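You operate a simulated robot arm through the tools that you are given. There is no shell and no other tool.

The job below is to be done with a simulated robot arm. You get a single attempt, and the scene is never put back.

JOB
Grip casting 95 in the vise, brush it clean, open the vise.
Fine: wind the vise in on it first, use the brown brush and put it back, wind the vise open after; the casting stays in it, the other stays dirty. Set down upright: brown brush. What is to be rubbed or washed off counts as gone when no trace of it is left.

It is judged by the outcome, as a careful person would: the job done as asked, and still so three seconds after it is handed in. It fails if anything else is knocked over, pushed out of place, dropped, spilled or broken.

ROBOT AND FRAMES
A 6-joint arm with a two-finger gripper, fixed in place. Base frame: the origin is on the floor under the middle of its stand, x ahead of it, y to its left, z up. Lengths are in m, angles in rad, forces in N, time in s.
It reaches about 1.572 m from its shoulder. Its first joint turns from -2.897 to 2.897 rad. Payload 2.45 kg.
The tool frame sits at the grasp point between the pads (the TCP): z along the fingers, y along the line on which they close. The tips reach 0.02 m beyond it. The gripper opens to 0.14 m; its body begins 0.168 m behind the TCP.
Orientation is told as [roll, pitch, yaw] about the base's x, y, z axes, in that order, counted from this pose: with the fingers straight down and closing along the base's y, the tool's x points along the base's -x, its y along +y and its z along -z.

CONTROLS
- The arm moves only by the tool step_arm. Its argument "commands" is a list that holds one entry, the list of rows, each a list of 6 numbers: the shift along the base's x, y, z in cm, then the turn, a rotation vector about the base's x, y, z in rad. In form: [[[x, y, z, wx, wy, wz], ...]]. A call has 1 to 20 rows; each row is the pose to reach, as a shift and turn from the pose commanded when the call began. "jaw" is the opening, from 0 (shut) to 1 (fully open), set as the call begins (left out, the last holds). Each row takes 0.2 s and may step no farther than 0.05 m and 0.15 rad from the row before; otherwise, or with a gripper value out of range, the whole call is refused. Where a pose cannot be reached the arm comes as near as it can. A force on the tool above 40 N (or 10 N above the force at the start of the call, whichever is more), or a blocked arm, ends the call early, and 0.2 s more pass. Each finger travels about 0.045 m/s and halts on what it meets, pressing with about 22 N; the grip force reading is that of the motor and also rises with nothing between the fingers. The clock runs only during rows and for 0.2 s after the last one: add rows that repeat a pose to give the fingers time. The reply holds the time, the measured pose of the TCP, the force on the tool along the base axes, the opening and the grip force, in the units named above and with some noise, with the torque about the TCP (base axes, N m) and any sound that the robot's microphone picked up.
- Cameras (640 x 400 px; columns grow to the right, rows downward): "scene" is fixed at [0.0437, -0.5022, 1.4383]; the picture's right is [0.71, -0.71, 0.00], its down [-0.25, -0.25, -0.94] and it looks along [0.66, 0.66, -0.35] (base axes); focal length 341 px, centre (320, 200). "wrist" rides on the gripper at [0.078, 0.011, -0.209] in the tool frame; the picture's right is [-0.14, 0.99, 0.00], its down [-0.92, -0.13, -0.37] and it looks along [-0.37, -0.05, 0.93] (tool axes); focal length 280 px, centre (320, 200). There is no depth. A picture from a camera that has moved, and an enlarged one, comes with that camera's place and axes in the base frame and with its lens. The place of the scene camera against the robot may be out by one fixed shift of up to 0.012 m in any direction.
- snapshot(camera): a new picture of that camera. The clock stands still meanwhile.
- zoom(camera, box): a new picture of the part [left, top, right, bottom] of that camera's present view, enlarged. The clock stands still meanwhile.
- job_done(): hands the job in; it is judged then, once.

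Nothing tells you positions but the pictures and the camera data. Unless the task says otherwise, let go and move clear before handing in.

The tools are called after "Request:" by a JSON object that holds its "api" and its "payload". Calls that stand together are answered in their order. step_arm: Moves the arm, as the interface text tells. Its arguments: {"type":"object","properties":{"commands":{"type":"array"},"jaw":{"type":"number"}},"required":["commands"]} The other tools are called the same way: snapshot (camera) takes a picture; zoom (camera, box) takes an enlarged picture of a part of a camera's view; job_done () hands the job in.

At the start:

```text
t: 0.0
tool_pos: [0.7275, 0.0445, 1.1005]
tcp_rot: [0.0, -0.001, -0.001]
ft_force: [0.0, 0.4, -0.8]
ft_torque: [0.05, -0.01, -0.02]
opening: 0.1397
grasp_force: 0.1
```

scene: 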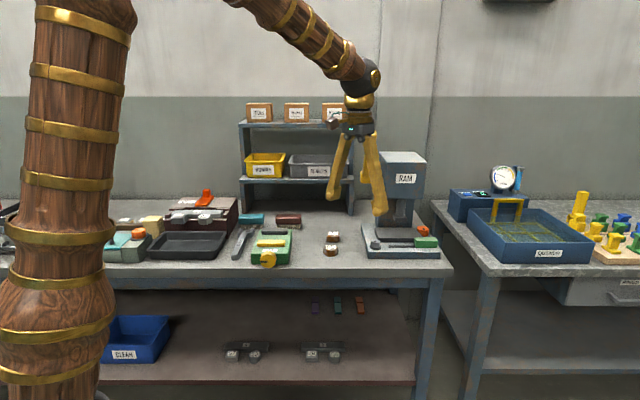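
wrist: 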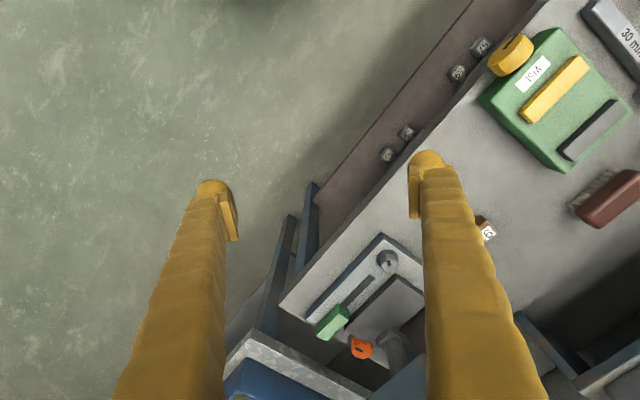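

I see a workbench with a green vise (yellow knob), two small castings near it, brushes, and a ram press. I'll take closer looks before moving anything.

Request:
{"api": "zoom", "payload": {"camera": "scene", "box": [220, 200, 360, 287]}}

Request:
{"api": "zoom", "payload": {"camera": "scene", "box": [80, 170, 280, 295]}}

Request:
{"api": "zoom", "payload": {"camera": "wrist", "box": [400, 0, 640, 150]}}

Request:
{"api": "zoom", "payload": {"camera": "wrist", "box": [400, 130, 640, 280]}}

```text
4.57 times, centred on (290, 244) of scene
camera zoom: at [0.0437, -0.5022, 1.4383], right [0.71, -0.71, 0.0], down [-0.25, -0.25, -0.94], along [0.66, 0.66, -0.35], focal length 1557 px, centre (457, 1)
```

zoom: 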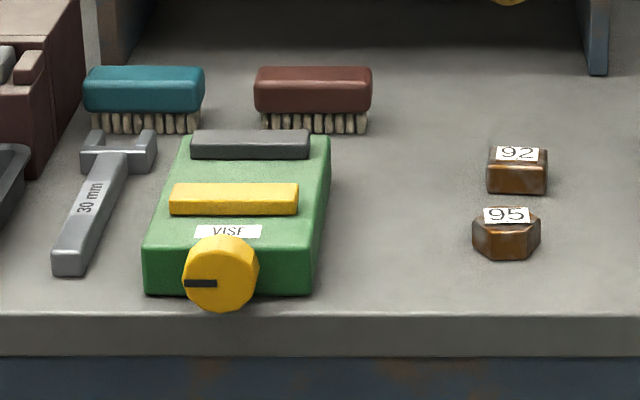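

```text
3.20 times, centred on (180, 232) of scene
camera zoom: at [0.0437, -0.5022, 1.4383], right [0.71, -0.71, 0.0], down [-0.25, -0.25, -0.94], along [0.66, 0.66, -0.35], focal length 1090 px, centre (768, 96)
```

zoom: 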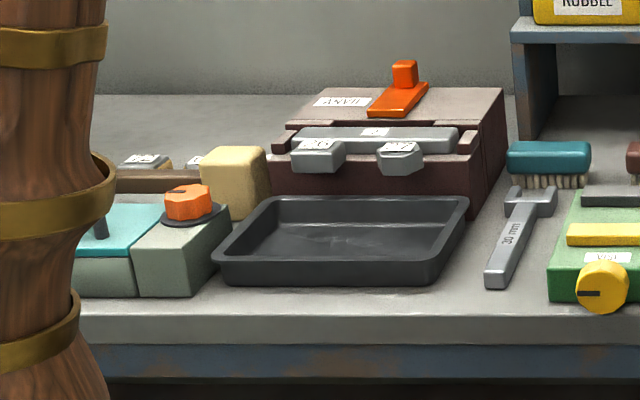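

```text
2.67 times, centred on (520, 75) of wrist
camera zoom: at [0.6482, 0.0554, 1.3085], right [0.14, 0.99, 0.0], down [0.92, -0.13, 0.37], along [0.37, -0.05, -0.93], focal length 748 px, centre (-213, 533)
```

zoom: 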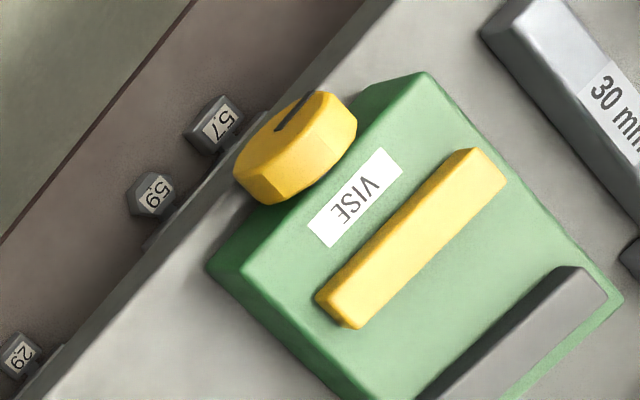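

```text
2.67 times, centred on (520, 205) of wrist
camera zoom: at [0.6482, 0.0554, 1.3085], right [0.14, 0.99, 0.0], down [0.92, -0.13, 0.37], along [0.37, -0.05, -0.93], focal length 748 px, centre (-213, 187)
```

zoom: 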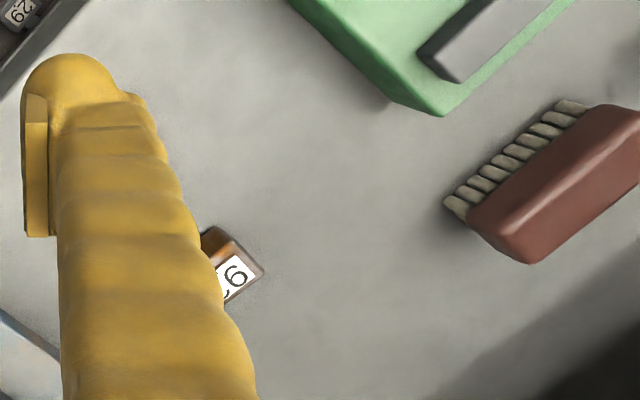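

The bench runs diagonally, with its front edge along [0.7, -0.7]. The vise is near (0.69, 0.39) and casting 95 near (0.86, 0.26). I'll square the gripper to the bench at height so the wrist camera sees both.

Request:
{"api": "step_arm", "payload": {"commands": [[[-0.9, 3.3, 0, 0, 0, 0.131], [-1.8, 6.7, 0, 0, 0, 0.262], [-2.7, 10, 0, 0, 0, 0.393], [-3.5, 13.4, 0, 0, 0, 0.524], [-4.4, 16.7, 0, 0, 0, 0.655], [-5.25, 20, 0, 0, 0, 0.785], [-5.25, 20, 0, 0, 0, 0.785]]]}}

Request:
{"api": "snapshot", "payload": {"camera": "wrist"}}

Request:
{"api": "snapshot", "payload": {"camera": "scene"}}

```text
t: 1.6
tool_pos: [0.674, 0.2463, 1.0977]
tcp_rot: [0.0, 0.001, 0.783]
ft_force: [0.2, -0.4, -0.1]
ft_torque: [-0.01, -0.03, -0.01]
opening: 0.14
grasp_force: 0.1
```

```text
taken
camera wrist: at [0.6116, 0.1983, 1.3077], right [-0.6, 0.8, 0.0], down [0.74, 0.56, 0.37], along [0.29, 0.22, -0.93], focal length 280 px, centre (320, 200)
```

wrist: 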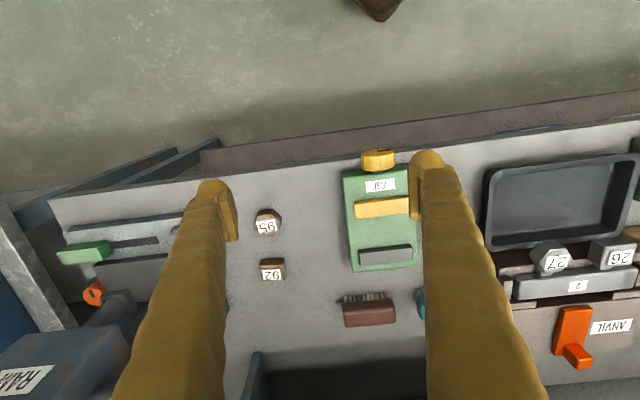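

```text
taken
```

scene: 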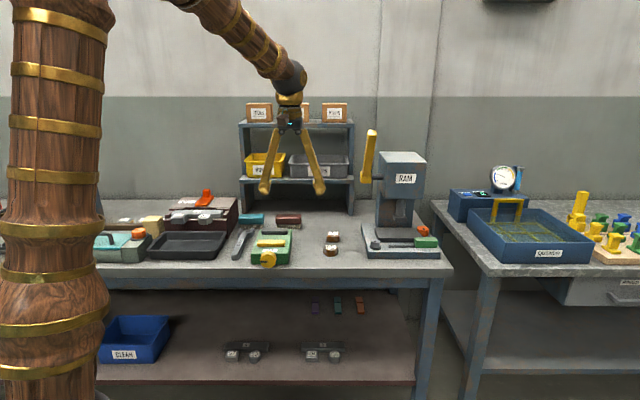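

From above, casting 95 and 92 sit to the right of the vise and the brown brush sits behind it. I'll zoom in to measure them.

Request:
{"api": "zoom", "payload": {"camera": "wrist", "box": [230, 140, 430, 265]}}

Request:
{"api": "zoom", "payload": {"camera": "wrist", "box": [235, 195, 315, 245]}}

Request:
{"api": "zoom", "payload": {"camera": "wrist", "box": [330, 230, 450, 330]}}

```text
3.20 times, centred on (330, 202) of wrist
camera zoom: at [0.6116, 0.1983, 1.3077], right [-0.6, 0.8, 0.0], down [0.74, 0.56, 0.37], along [0.29, 0.22, -0.93], focal length 897 px, centre (288, 192)
```

zoom: 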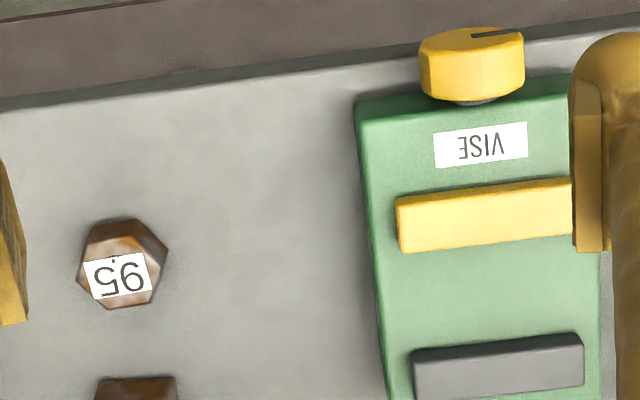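

```text
8.00 times, centred on (275, 220) of wrist
camera zoom: at [0.6116, 0.1983, 1.3077], right [-0.6, 0.8, 0.0], down [0.74, 0.56, 0.37], along [0.29, 0.22, -0.93], focal length 2243 px, centre (680, 40)
```

zoom: 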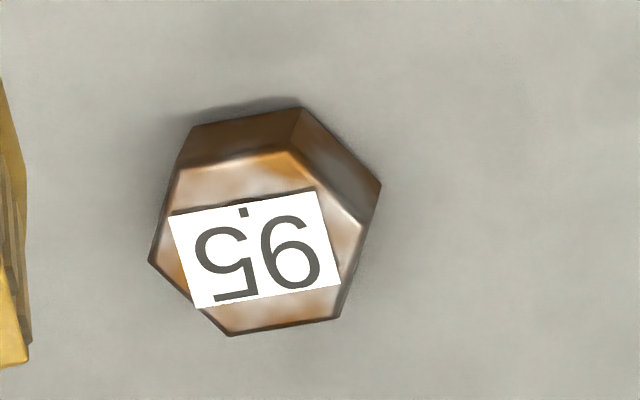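

```text
4.00 times, centred on (390, 280) of wrist
camera zoom: at [0.6116, 0.1983, 1.3077], right [-0.6, 0.8, 0.0], down [0.74, 0.56, 0.37], along [0.29, 0.22, -0.93], focal length 1122 px, centre (40, -120)
```

zoom: 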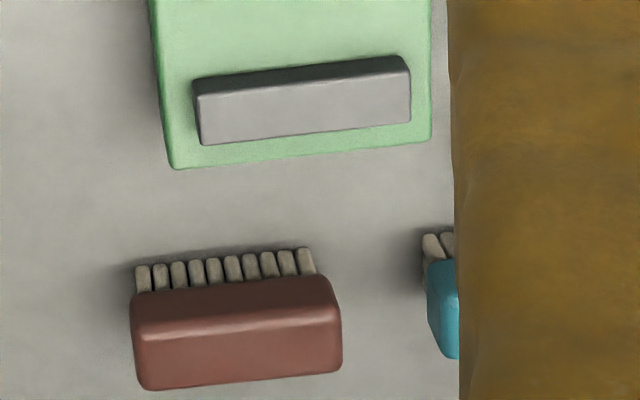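

Measured so far: casting 95 is a hex about 4.4 cm across flats with its top near z 0.83. The vise gap is about 7 cm and the vise is square to the bench. I'll move the camera lower over the vise for a better look.

Request:
{"api": "step_arm", "payload": {"commands": [[[0.1, 3.2, -2, 0, 0, 0], [0.3, 6.5, -4, 0, 0, 0], [0.45, 9.7, -6, 0, 0, 0], [0.6, 13, -8, 0, 0, 0], [0.6, 13, -8, 0, 0, 0]]]}}

Request:
{"api": "snapshot", "payload": {"camera": "wrist"}}

Request:
{"api": "zoom", "payload": {"camera": "wrist", "box": [230, 80, 420, 200]}}

Request:
{"api": "zoom", "payload": {"camera": "wrist", "box": [200, 160, 440, 310]}}

```text
t: 2.8
tool_pos: [0.6822, 0.3756, 1.0209]
tcp_rot: [0.0, 0.0, 0.785]
ft_force: [0.6, -0.2, 0.3]
ft_torque: [-0.01, 0.0, 0.0]
opening: 0.1399
grasp_force: 0.0
```

```text
taken
camera wrist: at [0.6183, 0.3275, 1.2296], right [-0.6, 0.8, 0.0], down [0.74, 0.56, 0.37], along [0.29, 0.22, -0.93], focal length 280 px, centre (320, 200)
```

wrist: 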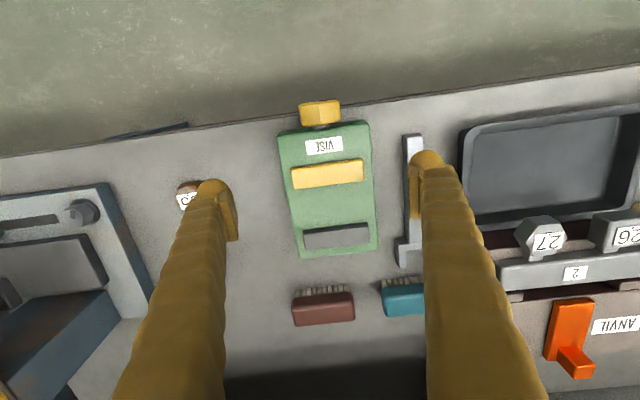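

```text
3.33 times, centred on (325, 140) of wrist
camera zoom: at [0.6183, 0.3275, 1.2296], right [-0.6, 0.8, 0.0], down [0.74, 0.56, 0.37], along [0.29, 0.22, -0.93], focal length 935 px, centre (303, 400)
```

zoom: 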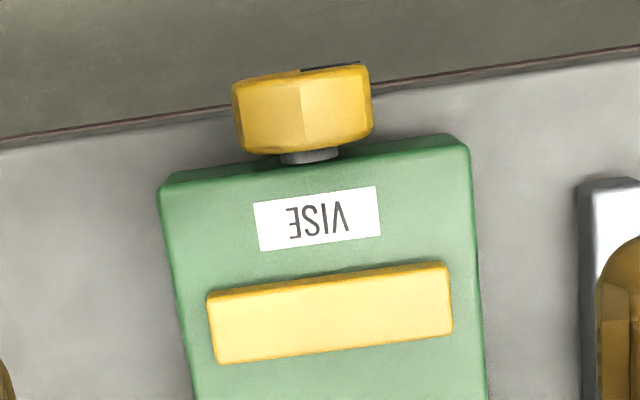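

```text
2.67 times, centred on (320, 235) of wrist
camera zoom: at [0.6183, 0.3275, 1.2296], right [-0.6, 0.8, 0.0], down [0.74, 0.56, 0.37], along [0.29, 0.22, -0.93], focal length 748 px, centre (320, 107)
```

zoom: 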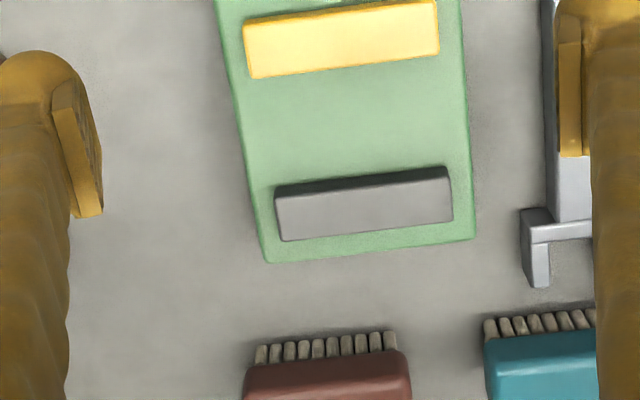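

The vise bed is at z≈0.833 and the jaw tops at z≈0.853. The jaw gap spans U=0.797 to 0.871 along the bench-depth axis, centred at R≈0.211. Next I'll look down on casting 95 with the gripper turned to the yaw that matches one pair of its flats.

Request:
{"api": "step_arm", "payload": {"commands": [[[2.9, -3.2, -0.5, 0, 0, -0.131], [5.8, -6.5, -1, 0, 0, -0.262], [8.8, -9.8, -1.5, 0, 0, -0.393], [11.7, -13, -2, 0, 0, -0.524], [11.7, -13, -2, 0, 0, -0.524]]]}}

Request:
{"api": "snapshot", "payload": {"camera": "wrist"}}

Request:
{"api": "zoom", "payload": {"camera": "wrist", "box": [260, 160, 380, 235]}}

```text
t: 4.0
tool_pos: [0.7991, 0.245, 1.0005]
tcp_rot: [0.001, 0.0, 0.26]
ft_force: [-0.7, 0.6, 0.7]
ft_torque: [0.0, 0.0, -0.05]
opening: 0.1399
grasp_force: 0.1
```

```text
taken
camera wrist: at [0.7206, 0.2356, 1.2093], right [-0.12, 0.99, 0.0], down [0.92, 0.11, 0.37], along [0.37, 0.05, -0.93], focal length 280 px, centre (320, 200)
```

wrist: 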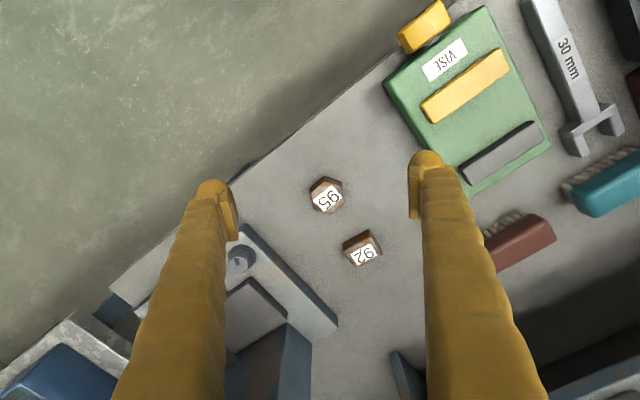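

```text
5.33 times, centred on (320, 198) of wrist
camera zoom: at [0.7206, 0.2356, 1.2093], right [-0.12, 0.99, 0.0], down [0.92, 0.11, 0.37], along [0.37, 0.05, -0.93], focal length 1495 px, centre (320, 213)
```

zoom: 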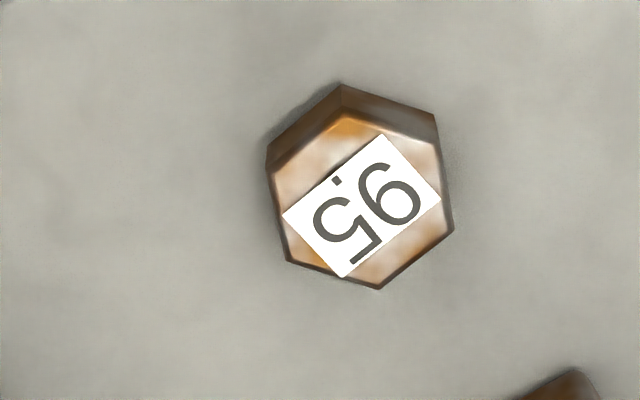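

Casting 95's top centre is near (0.8665, 0.2645), with its top at z≈0.831 and its base at about 0.803. Before descending I'll check the fingertip shape, since clearance between the jaws matters.

Request:
{"api": "zoom", "payload": {"camera": "wrist", "box": [380, 130, 500, 230]}}

Request:
{"api": "zoom", "payload": {"camera": "wrist", "box": [170, 160, 270, 250]}}

Request:
{"api": "zoom", "payload": {"camera": "scene", "box": [240, 80, 400, 260]}}

```text
4.00 times, centred on (440, 180) of wrist
camera zoom: at [0.7206, 0.2356, 1.2093], right [-0.12, 0.99, 0.0], down [0.92, 0.11, 0.37], along [0.37, 0.05, -0.93], focal length 1122 px, centre (-160, 280)
```

zoom: 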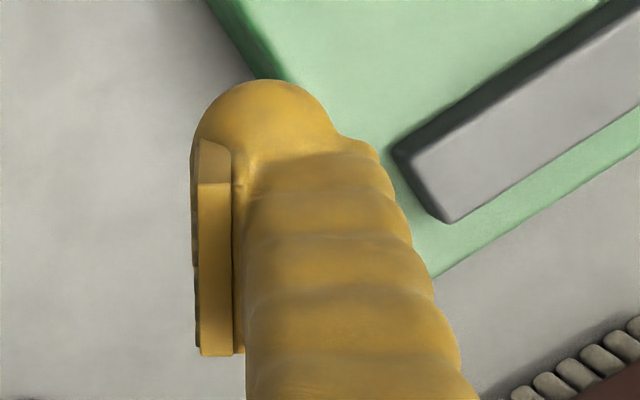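

```text
4.44 times, centred on (220, 205) of wrist
camera zoom: at [0.7206, 0.2356, 1.2093], right [-0.12, 0.99, 0.0], down [0.92, 0.11, 0.37], along [0.37, 0.05, -0.93], focal length 1246 px, centre (764, 178)
```

zoom: 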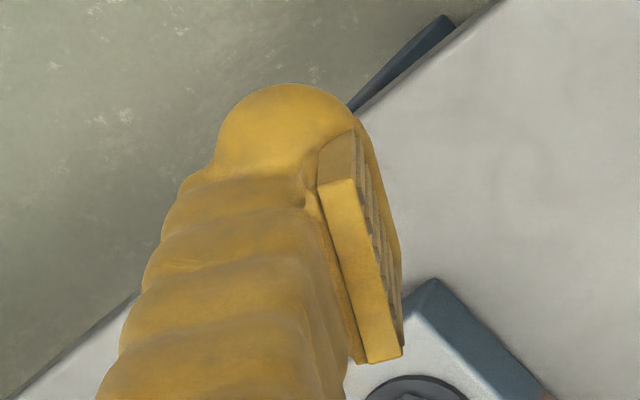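

```text
2.22 times, centred on (320, 170) of scene
camera zoom: at [0.0437, -0.5022, 1.4383], right [0.71, -0.71, 0.0], down [-0.25, -0.25, -0.94], along [0.66, 0.66, -0.35], focal length 757 px, centre (320, 267)
```

zoom: 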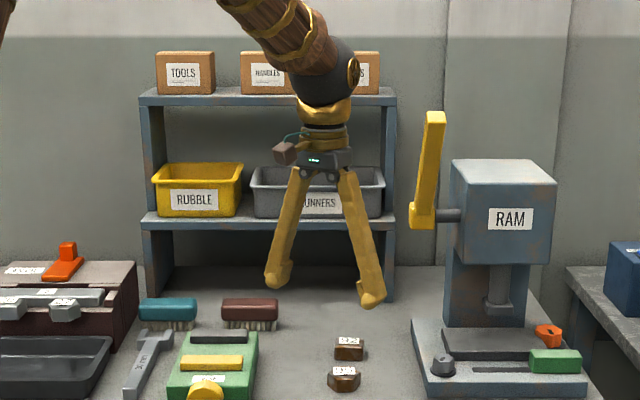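

The fingers are about 3 cm thick and the ram base is close by. I'll half-close the gripper and hover directly over casting 95, turned about 2.6° to match its flats.

Request:
{"api": "step_arm", "payload": {"commands": [[[2.2, 0.6, -3.0, 0, 0, 0.015], [4.4, 1.3, -6.0, 0, 0, 0.03], [6.8, 1.95, -9.0, 0, 0, 0.045], [6.8, 1.95, -9.0, 0, 0, 0.045], [6.8, 1.95, -9.0, 0, 0, 0.045]]], "jaw": 0.6}}

Request:
{"api": "snapshot", "payload": {"camera": "wrist"}}

Request:
{"api": "zoom", "payload": {"camera": "wrist", "box": [220, 130, 420, 255]}}

Request:
{"api": "zoom", "payload": {"camera": "scene", "box": [270, 170, 400, 270]}}

```text
t: 5.2
tool_pos: [0.8656, 0.2634, 0.9087]
tcp_rot: [0.001, 0.0, 0.306]
ft_force: [1.0, 0.1, -0.8]
ft_torque: [0.0, -0.03, 0.01]
opening: 0.084
grasp_force: 0.1
```

```text
taken
camera wrist: at [0.788, 0.2501, 1.1183], right [-0.17, 0.99, 0.0], down [0.92, 0.16, 0.37], along [0.36, 0.06, -0.93], focal length 280 px, centre (320, 200)
```

wrist: 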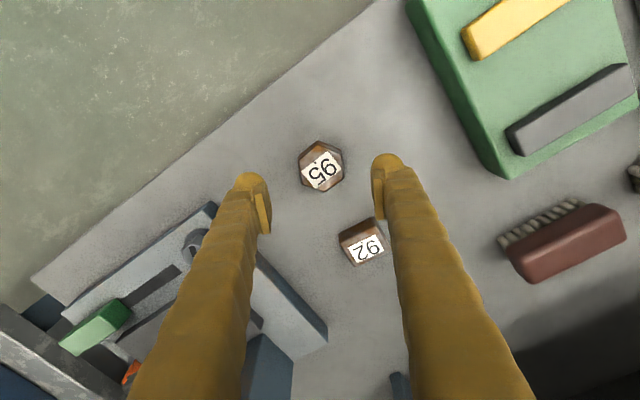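

```text
3.20 times, centred on (320, 192) of wrist
camera zoom: at [0.788, 0.2501, 1.1183], right [-0.17, 0.99, 0.0], down [0.92, 0.16, 0.37], along [0.36, 0.06, -0.93], focal length 897 px, centre (320, 224)
```

zoom: 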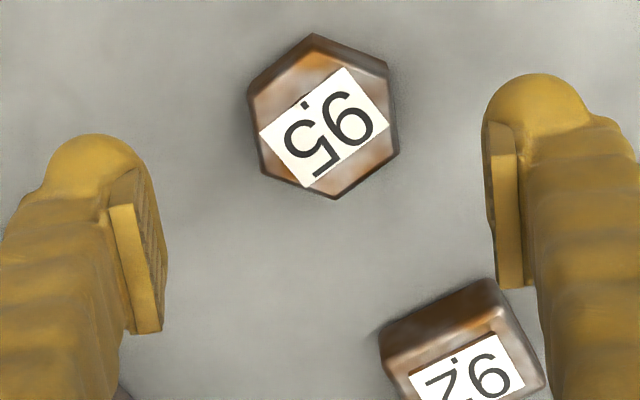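

```text
4.00 times, centred on (335, 220) of scene
camera zoom: at [0.0437, -0.5022, 1.4383], right [0.71, -0.71, 0.0], down [-0.25, -0.25, -0.94], along [0.66, 0.66, -0.35], focal length 1362 px, centre (260, 120)
```

zoom: 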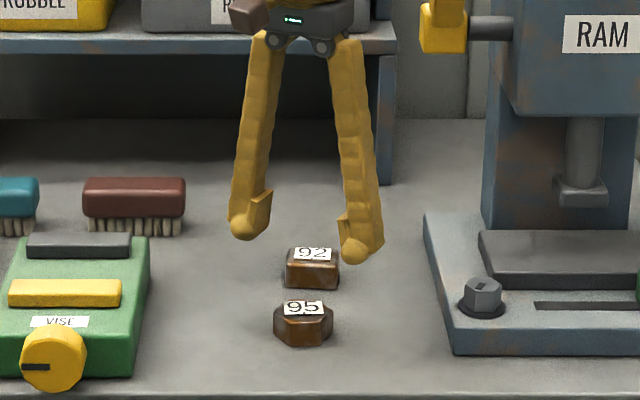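

My position estimate for casting 95 holds up at (0.8666, 0.2647), with the bench top at about z 0.80. I'm descending to grip its upper 17 mm.

Request:
{"api": "step_arm", "payload": {"commands": [[[0.05, 0.05, -2.5, 0, 0, 0], [0.05, 0.05, -5.0, 0, 0, 0], [0.05, 0.05, -7.5, 0, 0, 0], [0.05, 0.05, -7.5, 0, 0, 0], [0.05, 0.05, -7.5, 0, 0, 0]]], "jaw": 0.6}}

Request:
{"api": "zoom", "payload": {"camera": "wrist", "box": [220, 130, 420, 255]}}

Request:
{"api": "zoom", "payload": {"camera": "scene", "box": [290, 210, 370, 260]}}

```text
t: 6.4
tool_pos: [0.8683, 0.2653, 0.8347]
tcp_rot: [0.001, 0.001, 0.306]
ft_force: [-0.3, 0.5, -0.2]
ft_torque: [-0.01, 0.04, 0.0]
opening: 0.0838
grasp_force: 0.1
```

```text
3.20 times, centred on (320, 192) of wrist
camera zoom: at [0.7887, 0.2517, 1.0438], right [-0.17, 0.99, 0.0], down [0.92, 0.16, 0.37], along [0.36, 0.06, -0.93], focal length 897 px, centre (320, 224)
```

zoom: 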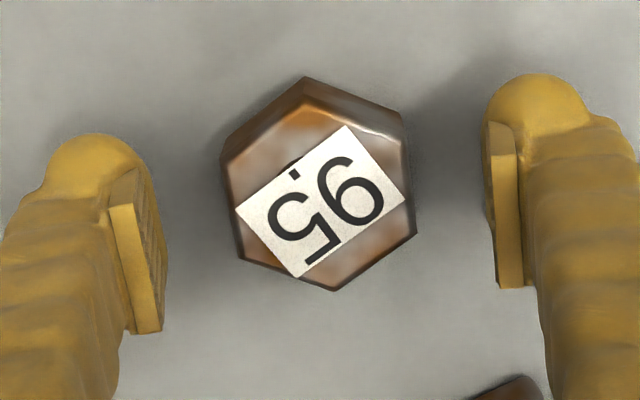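

```text
8.00 times, centred on (330, 235) of scene
camera zoom: at [0.0437, -0.5022, 1.4383], right [0.71, -0.71, 0.0], down [-0.25, -0.25, -0.94], along [0.66, 0.66, -0.35], focal length 2725 px, centre (240, -80)
```

zoom: 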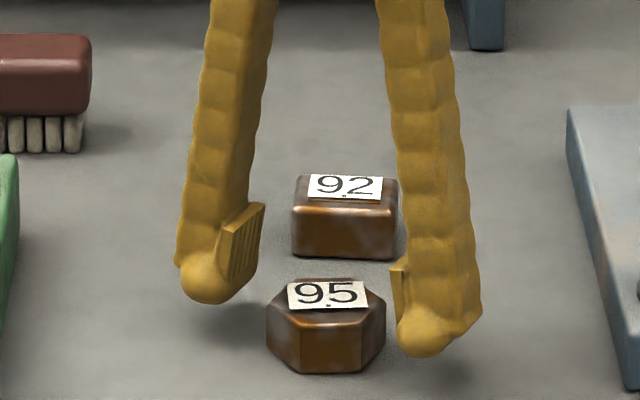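

The pads end about 1 cm above the fingertips, so I'll go about 4 mm lower for a better hold and then close.

Request:
{"api": "step_arm", "payload": {"commands": [[[-0.05, 0, -0.2, 0, 0, 0], [-0.05, 0, -0.4, 0, 0, 0]]]}}

Request:
{"api": "step_arm", "payload": {"commands": [[[0, 0, 0, 0, 0, 0], [0, 0, 0, 0, 0, 0], [0, 0, 0, 0, 0, 0], [0, 0, 0, 0, 0, 0], [0, 0, 0, 0, 0, 0], [0, 0, 0, 0, 0, 0]]], "jaw": 0.0}}

Request:
{"api": "zoom", "payload": {"camera": "wrist", "box": [220, 130, 420, 255]}}

Request:
{"api": "zoom", "payload": {"camera": "scene", "box": [290, 210, 370, 260]}}

```text
t: 7.0
tool_pos: [0.8663, 0.2659, 0.831]
tcp_rot: [0.001, 0.001, 0.305]
ft_force: [0.3, 0.3, 0.7]
ft_torque: [-0.01, 0.02, 0.03]
opening: 0.0842
grasp_force: 0.1
```

```text
t: 8.4
tool_pos: [0.8657, 0.2661, 0.8303]
tcp_rot: [0.0, 0.001, 0.306]
ft_force: [-0.7, 0.8, 0.2]
ft_torque: [-0.02, -0.01, -0.02]
opening: 0.0474
grasp_force: 22.0
```

```text
3.20 times, centred on (320, 192) of wrist
camera zoom: at [0.7876, 0.2516, 1.0394], right [-0.17, 0.99, 0.0], down [0.92, 0.16, 0.37], along [0.36, 0.06, -0.93], focal length 897 px, centre (320, 224)
```

zoom: 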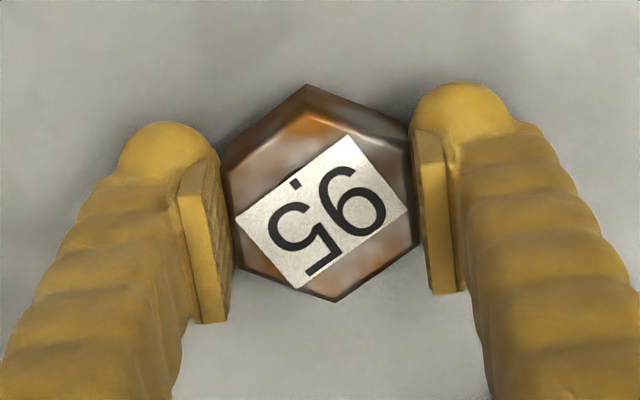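

```text
8.00 times, centred on (330, 235) of scene
camera zoom: at [0.0437, -0.5022, 1.4383], right [0.71, -0.71, 0.0], down [-0.25, -0.25, -0.94], along [0.66, 0.66, -0.35], focal length 2725 px, centre (240, -80)
```

zoom: 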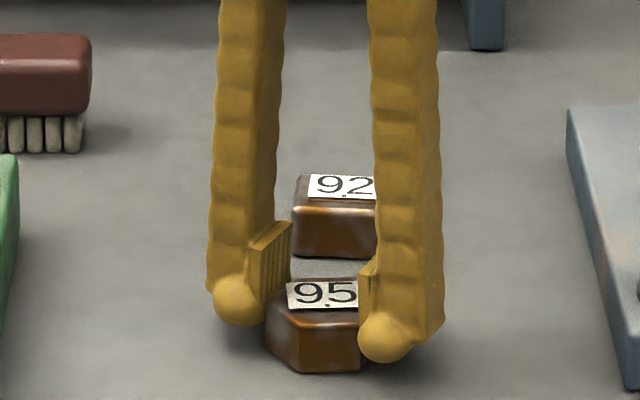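

Casting 95 is gripped (opening 47 mm, 22 N). I'll lift it and carry it over the centre of the vise gap, turning back 2.55° so its flats line up with the jaws.

Request:
{"api": "step_arm", "payload": {"commands": [[[0, 0, 3, 0, 0, 0], [0, 0, 6, 0, 0, 0], [0, 0, 9, 0, 0, 0], [-2.5, 3.5, 10, 0, 0, -0.01], [-5.1, 7.0, 10, 0, 0, -0.02], [-7.6, 10.5, 10, 0, 0, -0.03], [-10.2, 14.1, 10, 0, 0, -0.04], [-12.7, 17.6, 10, 0, 0, -0.0445], [-12.7, 17.6, 10, 0, 0, -0.0445], [-12.7, 17.6, 10, 0, 0, -0.0445]]]}}

Request:
{"api": "snapshot", "payload": {"camera": "wrist"}}

Request:
{"api": "zoom", "payload": {"camera": "wrist", "box": [220, 80, 420, 205]}}

Request:
{"api": "zoom", "payload": {"camera": "scene", "box": [220, 170, 350, 270]}}

```text
t: 10.6
tool_pos: [0.7383, 0.4419, 0.9316]
tcp_rot: [-0.001, 0.001, 0.263]
ft_force: [0.3, -0.5, -0.3]
ft_torque: [0.02, 0.01, -0.01]
opening: 0.0
grasp_force: 22.0
```

```text
taken
camera wrist: at [0.6587, 0.4314, 1.1395], right [-0.12, 0.99, 0.0], down [0.92, 0.11, 0.37], along [0.37, 0.05, -0.93], focal length 280 px, centre (320, 200)
```

wrist: 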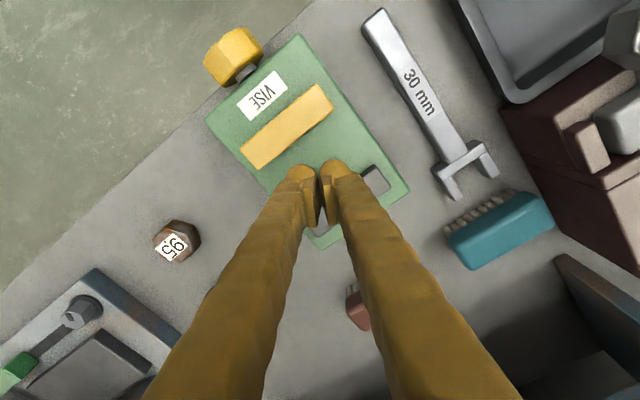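

```text
3.20 times, centred on (320, 142) of wrist
camera zoom: at [0.6587, 0.4314, 1.1395], right [-0.12, 0.99, 0.0], down [0.92, 0.11, 0.37], along [0.37, 0.05, -0.93], focal length 897 px, centre (320, 384)
```

zoom: 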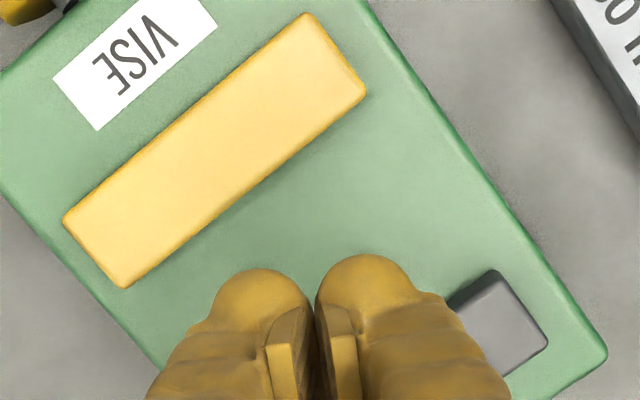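

```text
4.00 times, centred on (285, 220) of scene
camera zoom: at [0.0437, -0.5022, 1.4383], right [0.71, -0.71, 0.0], down [-0.25, -0.25, -0.94], along [0.66, 0.66, -0.35], focal length 1362 px, centre (460, 120)
```

zoom: 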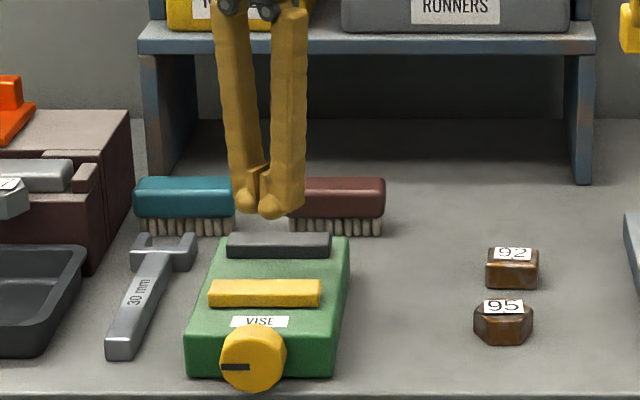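

The grip was too shallow and casting 95 slipped out as I lifted. It still stands near its original spot. I'll check where it is now and look closely at the pads before trying again.

Request:
{"api": "zoom", "payload": {"camera": "scene", "box": [260, 185, 300, 225]}}

Request:
{"api": "zoom", "payload": {"camera": "wrist", "box": [270, 140, 370, 240]}}

Request:
{"api": "zoom", "payload": {"camera": "wrist", "box": [140, 210, 220, 270]}}

```text
10.00 times, centred on (280, 205) of scene
camera zoom: at [0.0437, -0.5022, 1.4383], right [0.71, -0.71, 0.0], down [-0.25, -0.25, -0.94], along [0.66, 0.66, -0.35], focal length 3406 px, centre (720, 150)
```

zoom: 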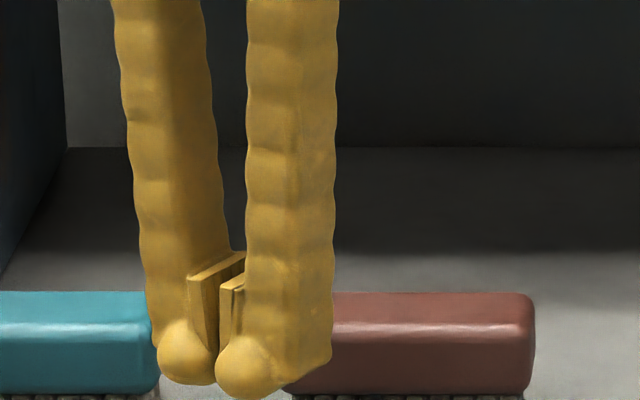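

```text
4.00 times, centred on (320, 190) of wrist
camera zoom: at [0.6587, 0.4314, 1.1395], right [-0.12, 0.99, 0.0], down [0.92, 0.11, 0.37], along [0.37, 0.05, -0.93], focal length 1122 px, centre (320, 240)
```

zoom: 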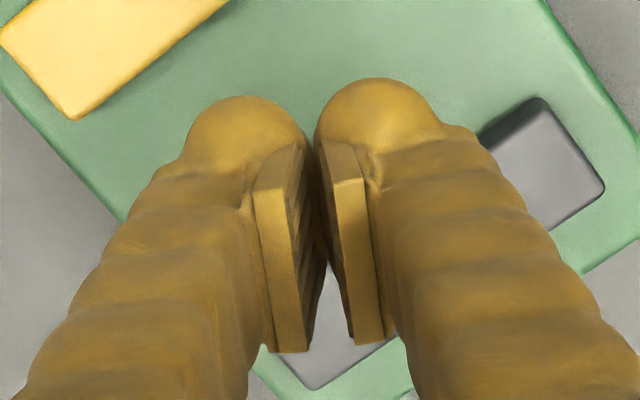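

```text
6.67 times, centred on (180, 240) of wrist
camera zoom: at [0.6587, 0.4314, 1.1395], right [-0.12, 0.99, 0.0], down [0.92, 0.11, 0.37], along [0.37, 0.05, -0.93], focal length 1869 px, centre (1253, -67)
```

zoom: 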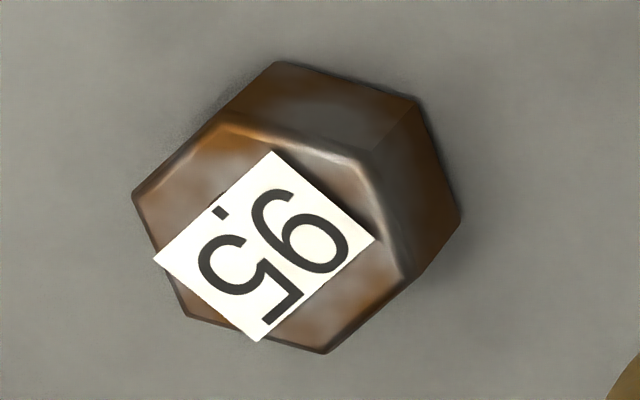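

The pads end at about TCP level, so the first grip barely overlapped the casting. I'm going back above casting 95 with the gripper partly open to re-measure and take it deeper.

Request:
{"api": "step_arm", "payload": {"commands": [[[2.5, -3.5, 0, 0, 0, 0.01], [5.1, -7.0, 0, 0, 0, 0.02], [7.6, -10.5, 0, 0, 0, 0.03], [10.2, -14.0, 0, 0, 0, 0.04], [12.7, -17.4, -1, 0, 0, 0.0445], [12.7, -17.4, -2, 0, 0, 0.0445], [12.7, -17.4, -2, 0, 0, 0.0445]]], "jaw": 0.6}}

Request:
{"api": "zoom", "payload": {"camera": "wrist", "box": [260, 120, 380, 195]}}

Request:
{"api": "zoom", "payload": {"camera": "scene", "box": [290, 210, 370, 260]}}

```text
t: 12.2
tool_pos: [0.8669, 0.2668, 0.9121]
tcp_rot: [0.0, -0.001, 0.307]
ft_force: [1.0, -0.3, -0.1]
ft_torque: [0.0, -0.03, -0.01]
opening: 0.0841
grasp_force: 0.1
```

```text
5.33 times, centred on (320, 158) of wrist
camera zoom: at [0.7885, 0.2535, 1.1203], right [-0.17, 0.99, 0.0], down [0.92, 0.16, 0.37], along [0.36, 0.06, -0.93], focal length 1495 px, centre (320, 427)
```

zoom: 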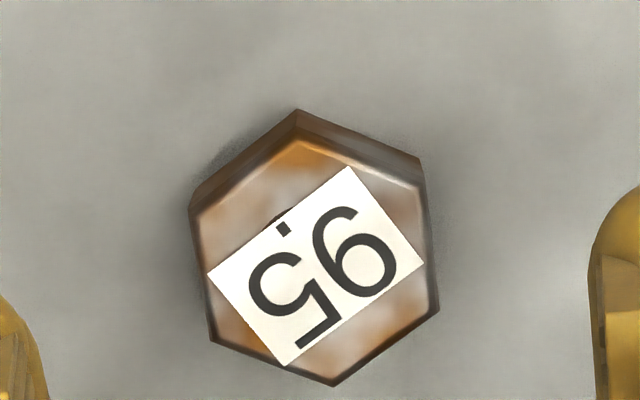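

```text
8.00 times, centred on (330, 235) of scene
camera zoom: at [0.0437, -0.5022, 1.4383], right [0.71, -0.71, 0.0], down [-0.25, -0.25, -0.94], along [0.66, 0.66, -0.35], focal length 2725 px, centre (240, -80)
```

zoom: 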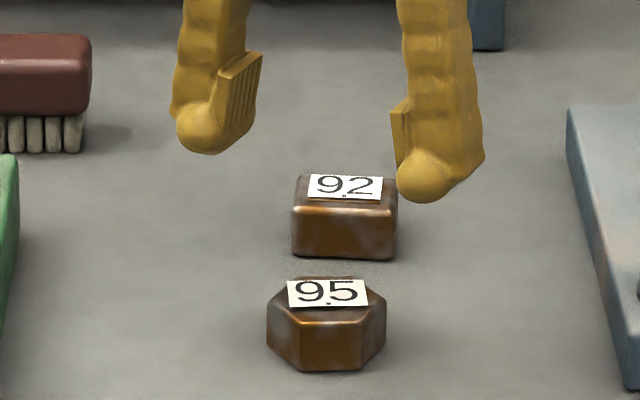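

Casting 95 hasn't moved, at about (0.867, 0.2655). I'll descend with the fingertips just above the bench for a deeper hold.

Request:
{"api": "step_arm", "payload": {"commands": [[[0.1, -0.1, -3, 0, 0, 0], [0.1, -0.1, -6, 0, 0, 0], [0.1, -0.1, -8, 0, 0, 0], [0.1, -0.1, -8.5, 0, 0, 0], [0.1, -0.1, -8.6, 0, 0, 0], [0.1, -0.1, -8.6, 0, 0, 0]]]}}

Request:
{"api": "zoom", "payload": {"camera": "scene", "box": [300, 220, 360, 257]}}

```text
t: 13.6
tool_pos: [0.8672, 0.2659, 0.8245]
tcp_rot: [0.001, 0.0, 0.306]
ft_force: [-0.5, -0.1, 0.2]
ft_torque: [-0.01, -0.02, 0.0]
opening: 0.084
grasp_force: 0.0
```

```text
10.67 times, centred on (330, 238) of scene
camera zoom: at [0.0437, -0.5022, 1.4383], right [0.71, -0.71, 0.0], down [-0.25, -0.25, -0.94], along [0.66, 0.66, -0.35], focal length 3633 px, centre (213, -211)
```

zoom: 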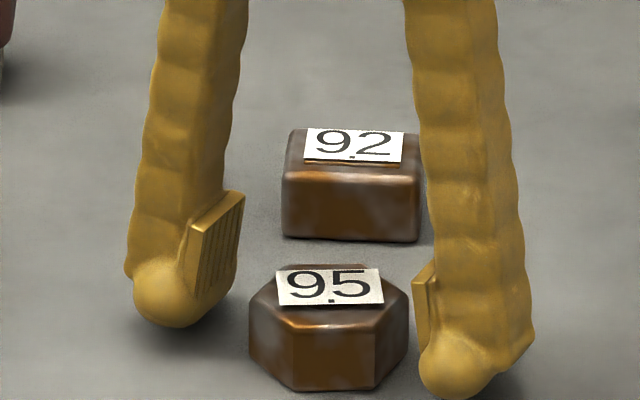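

The pads now overlap the casting by about 13 mm. I'll close here, then lift only slightly to test the grip.

Request:
{"api": "step_arm", "payload": {"commands": [[[0, 0, -0.1, 0, 0, 0], [0, 0, -0.1, 0, 0, 0], [0, 0, -0.1, 0, 0, 0], [0, 0, -0.1, 0, 0, 0], [0, 0, -0.1, 0, 0, 0], [0, 0, -0.1, 0, 0, 0], [0, 0, -0.1, 0, 0, 0]]], "jaw": 0.0}}

Request:
{"api": "zoom", "payload": {"camera": "scene", "box": [300, 220, 360, 257]}}

Request:
{"api": "zoom", "payload": {"camera": "wrist", "box": [240, 130, 400, 230]}}

```text
t: 15.2
tool_pos: [0.866, 0.2664, 0.8242]
tcp_rot: [0.001, 0.0, 0.304]
ft_force: [1.2, -0.2, 0.2]
ft_torque: [-0.02, -0.01, 0.03]
opening: 0.0473
grasp_force: 22.3
```

```text
10.67 times, centred on (330, 238) of scene
camera zoom: at [0.0437, -0.5022, 1.4383], right [0.71, -0.71, 0.0], down [-0.25, -0.25, -0.94], along [0.66, 0.66, -0.35], focal length 3633 px, centre (213, -211)
```

zoom: 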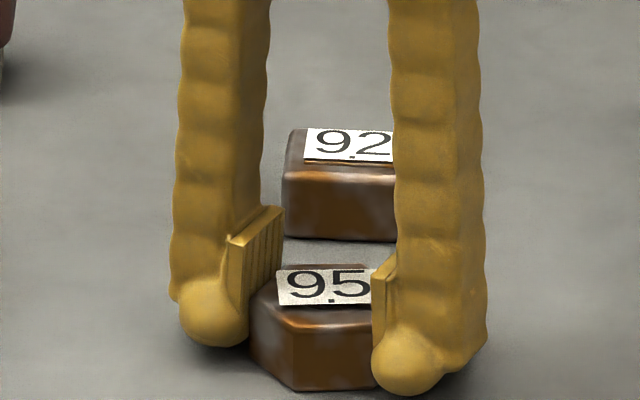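

```text
4.00 times, centred on (320, 180) of wrist
camera zoom: at [0.789, 0.2523, 1.0325], right [-0.17, 0.99, 0.0], down [0.92, 0.16, 0.37], along [0.36, 0.06, -0.93], focal length 1122 px, centre (320, 280)
```

zoom: 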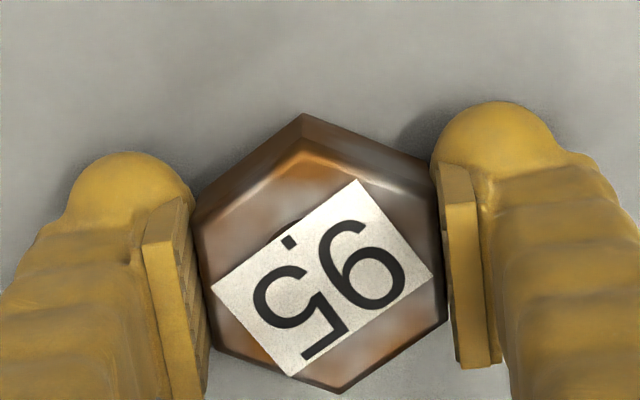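

It's closed at 47 mm again. I'll lift slowly by 3 cm and check that it holds.

Request:
{"api": "step_arm", "payload": {"commands": [[[0, 0, 0.5, 0, 0, 0], [0, 0, 1.0, 0, 0, 0], [0, 0, 1.5, 0, 0, 0], [0, 0, 2, 0, 0, 0], [0, 0, 2.5, 0, 0, 0], [0, 0, 3, 0, 0, 0]]]}}

Request:
{"api": "zoom", "payload": {"camera": "scene", "box": [290, 200, 370, 257]}}

```text
t: 16.6
tool_pos: [0.8665, 0.2661, 0.8535]
tcp_rot: [0.001, 0.0, 0.305]
ft_force: [0.0, -0.4, -0.7]
ft_torque: [0.01, 0.0, 0.02]
opening: 0.0474
grasp_force: 22.4
```

```text
7.02 times, centred on (330, 228) of scene
camera zoom: at [0.0437, -0.5022, 1.4383], right [0.71, -0.71, 0.0], down [-0.25, -0.25, -0.94], along [0.66, 0.66, -0.35], focal length 2390 px, centre (250, 0)
```

zoom: 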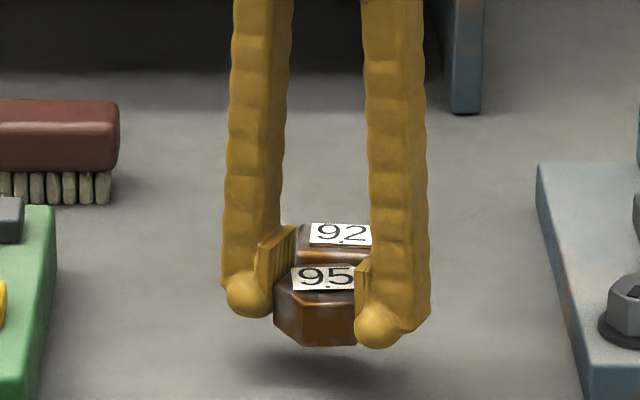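

The grip holds. I'm carrying casting 95 over the vise gap, clear of the jaws.

Request:
{"api": "step_arm", "payload": {"commands": [[[0, 0, 2, 0, 0, 0], [0, 0, 4, 0, 0, 0], [-1.5, 2.0, 6, 0, 0, -0.005], [-3.4, 4.6, 6.5, 0, 0, -0.012], [-5.3, 7.2, 6.5, 0, 0, -0.019], [-7.2, 9.8, 6.5, 0, 0, -0.026], [-9.1, 12.4, 6.5, 0, 0, -0.033], [-11.0, 15.0, 6.5, 0, 0, -0.04], [-12.84, 17.4, 6.5, 0, 0, -0.0445], [-12.84, 17.4, 6.5, 0, 0, -0.0445], [-12.84, 17.4, 6.5, 0, 0, -0.0445]]]}}

Request:
{"api": "zoom", "payload": {"camera": "wrist", "box": [200, 90, 440, 240]}}

Request:
{"api": "zoom", "payload": {"camera": "scene", "box": [220, 185, 330, 270]}}

```text
t: 19.0
tool_pos: [0.7363, 0.4397, 0.9174]
tcp_rot: [0.001, 0.0, 0.261]
ft_force: [-0.4, 0.5, -0.1]
ft_torque: [-0.03, 0.0, 0.01]
opening: 0.0475
grasp_force: 22.3
```

```text
2.67 times, centred on (320, 165) of wrist
camera zoom: at [0.6572, 0.4307, 1.126], right [-0.12, 0.99, 0.0], down [0.92, 0.11, 0.37], along [0.37, 0.05, -0.93], focal length 748 px, centre (320, 293)
```

zoom: 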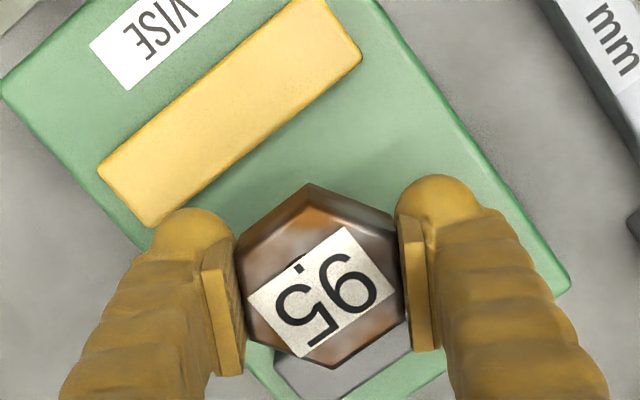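

```text
4.71 times, centred on (275, 228) of scene
camera zoom: at [0.0437, -0.5022, 1.4383], right [0.71, -0.71, 0.0], down [-0.25, -0.25, -0.94], along [0.66, 0.66, -0.35], focal length 1603 px, centre (532, 71)
```

zoom: 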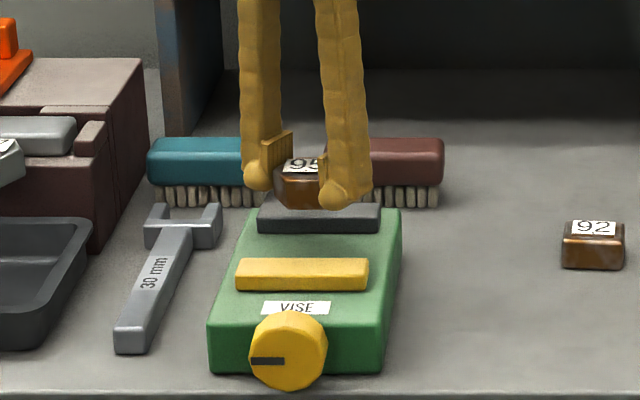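

Casting 95 is over the gap. I'll lower it to just above the jaw tops and check alignment.

Request:
{"api": "step_arm", "payload": {"commands": [[[0, 0, -1, 0, 0, 0], [0, 0, -2, 0, 0, 0], [0, 0, -3, 0, 0, 0], [0, 0, -3.5, 0, 0, 0], [0, 0, -3.5, 0, 0, 0]]]}}

Request:
{"api": "snapshot", "payload": {"camera": "wrist"}}

Request:
{"api": "zoom", "payload": {"camera": "wrist", "box": [220, 90, 420, 240]}}

Request:
{"api": "zoom", "payload": {"camera": "scene", "box": [250, 200, 320, 260]}}

```text
t: 20.2
tool_pos: [0.7382, 0.4396, 0.8827]
tcp_rot: [0.0, 0.002, 0.262]
ft_force: [0.4, 0.4, -1.4]
ft_torque: [-0.01, -0.01, -0.03]
opening: 0.0473
grasp_force: 22.2
```

```text
taken
camera wrist: at [0.6588, 0.4296, 1.0919], right [-0.12, 0.99, 0.0], down [0.92, 0.11, 0.37], along [0.37, 0.05, -0.93], focal length 280 px, centre (320, 200)
```

wrist: 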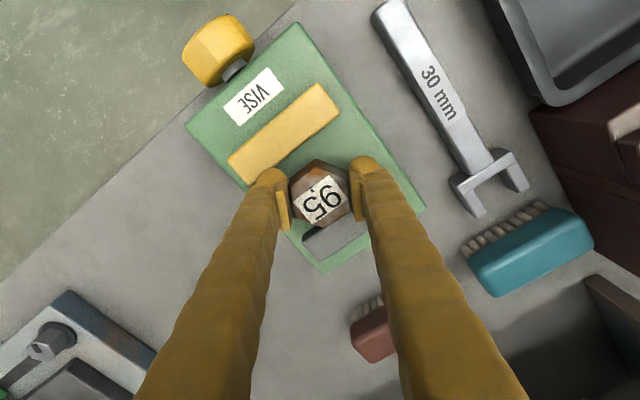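

```text
2.67 times, centred on (320, 165) of wrist
camera zoom: at [0.6588, 0.4296, 1.0919], right [-0.12, 0.99, 0.0], down [0.92, 0.11, 0.37], along [0.37, 0.05, -0.93], focal length 748 px, centre (320, 293)
```

zoom: 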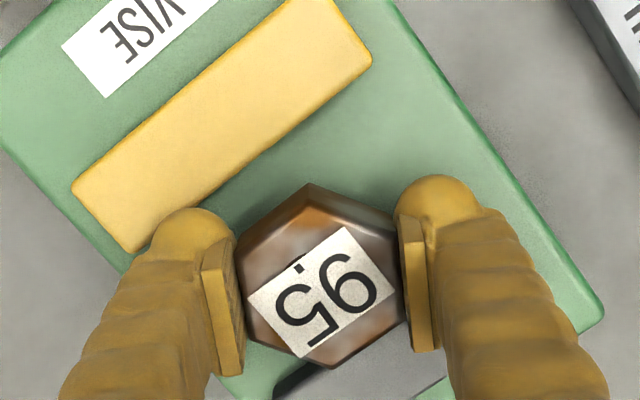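

```text
6.67 times, centred on (285, 230) of scene
camera zoom: at [0.0437, -0.5022, 1.4383], right [0.71, -0.71, 0.0], down [-0.25, -0.25, -0.94], along [0.66, 0.66, -0.35], focal length 2270 px, centre (553, 0)
```

zoom: 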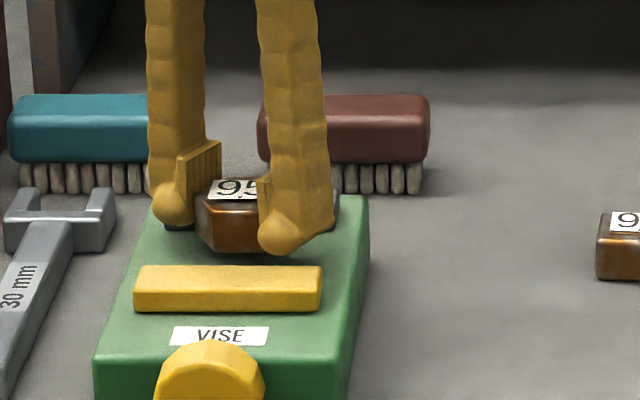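

Alignment looks good, with about 4 mm between each fingertip and its jaw. I'll lower in small steps while watching the force.

Request:
{"api": "step_arm", "payload": {"commands": [[[0, 0, -0.4, 0, 0, 0], [0, 0, -0.8, 0, 0, 0], [0, 0, -1.2, 0, 0, 0], [0, 0, -1.6, 0, 0, 0], [0, 0, -2.0, 0, 0, 0], [0, 0, -2.3, 0, 0, 0], [0, 0, -2.3, 0, 0, 0]]]}}

Request:
{"api": "zoom", "payload": {"camera": "wrist", "box": [220, 90, 420, 240]}}

Request:
{"api": "zoom", "payload": {"camera": "scene", "box": [250, 200, 320, 260]}}

```text
t: 20.8
tool_pos: [0.7378, 0.4392, 0.8797]
tcp_rot: [0.0, -0.001, 0.261]
ft_force: [-5.4, -5.1, 9.6]
ft_torque: [0.34, 0.06, 0.14]
opening: 0.0475
grasp_force: 21.8
stopped in row 3: the force on the tool passed its limit at 48 N (the readings are from after the stop); the commanded pose is now the measured one
```

```text
2.67 times, centred on (320, 165) of wrist
camera zoom: at [0.6589, 0.4293, 1.0881], right [-0.12, 0.99, 0.0], down [0.92, 0.11, 0.37], along [0.37, 0.05, -0.93], focal length 748 px, centre (320, 293)
```

zoom: 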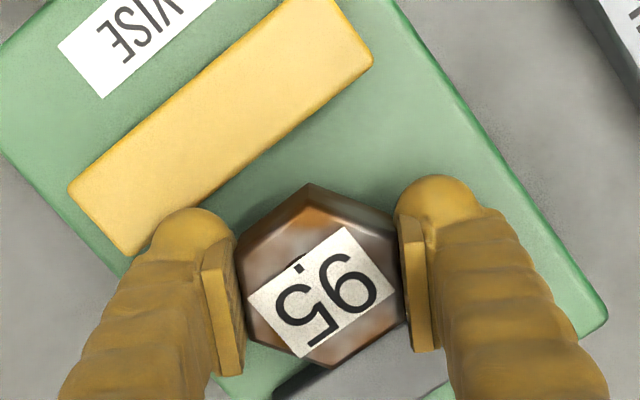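

```text
6.67 times, centred on (285, 230) of scene
camera zoom: at [0.0437, -0.5022, 1.4383], right [0.71, -0.71, 0.0], down [-0.25, -0.25, -0.94], along [0.66, 0.66, -0.35], focal length 2270 px, centre (553, 0)
```

zoom: 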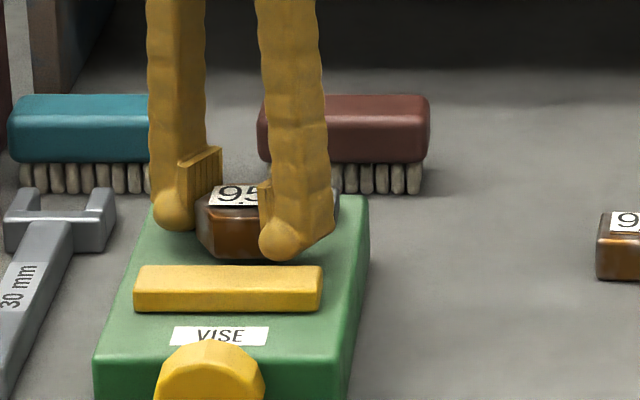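

A finger's outer edge met the grey jaw, so at this 30° angle the fingers are too wide for the gap. With the gripper closing straight across the vise they would fit. I'll put casting 95 back on the bench and re-grip it across its side corners.

Request:
{"api": "step_arm", "payload": {"commands": [[[0, 0, 2, 0, 0, 0], [0, 0, 4, 0, 0, 0], [2.2, -2.9, 5, 0, 0, 0], [4.3, -5.8, 5, 0, 0, 0], [6.5, -8.7, 5, 0, 0, 0], [8.6, -11.6, 5, 0, 0, 0], [10.8, -14.5, 5, 0, 0, 0], [12.92, -17.37, 4, 0, 0, 0], [12.92, -17.37, 2, 0, 0, 0], [12.92, -17.37, 0, 0, 0, 0], [12.92, -17.37, -2, 0, 0, 0], [12.92, -17.37, -4, 0, 0, 0], [12.92, -17.37, -4.5, 0, 0, 0], [12.92, -17.37, -4.5, 0, 0, 0]]]}}

Request:
{"api": "zoom", "payload": {"camera": "scene", "box": [290, 200, 370, 257]}}

```text
t: 23.8
tool_pos: [0.8663, 0.2665, 0.8351]
tcp_rot: [0.001, -0.004, 0.26]
ft_force: [0.0, -1.0, -1.6]
ft_torque: [0.01, 0.0, 0.01]
opening: 0.0474
grasp_force: 22.1
```

```text
7.02 times, centred on (330, 228) of scene
camera zoom: at [0.0437, -0.5022, 1.4383], right [0.71, -0.71, 0.0], down [-0.25, -0.25, -0.94], along [0.66, 0.66, -0.35], focal length 2390 px, centre (250, 0)
```

zoom: 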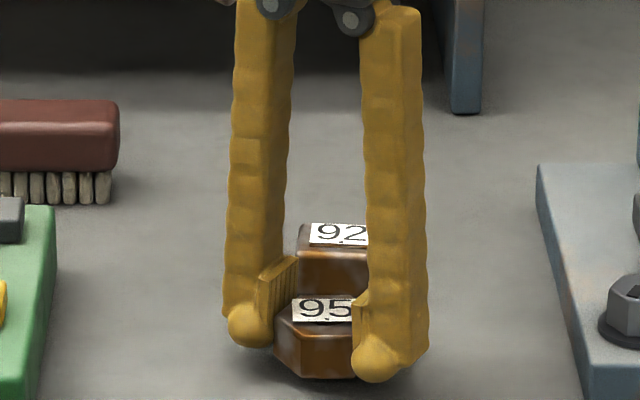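

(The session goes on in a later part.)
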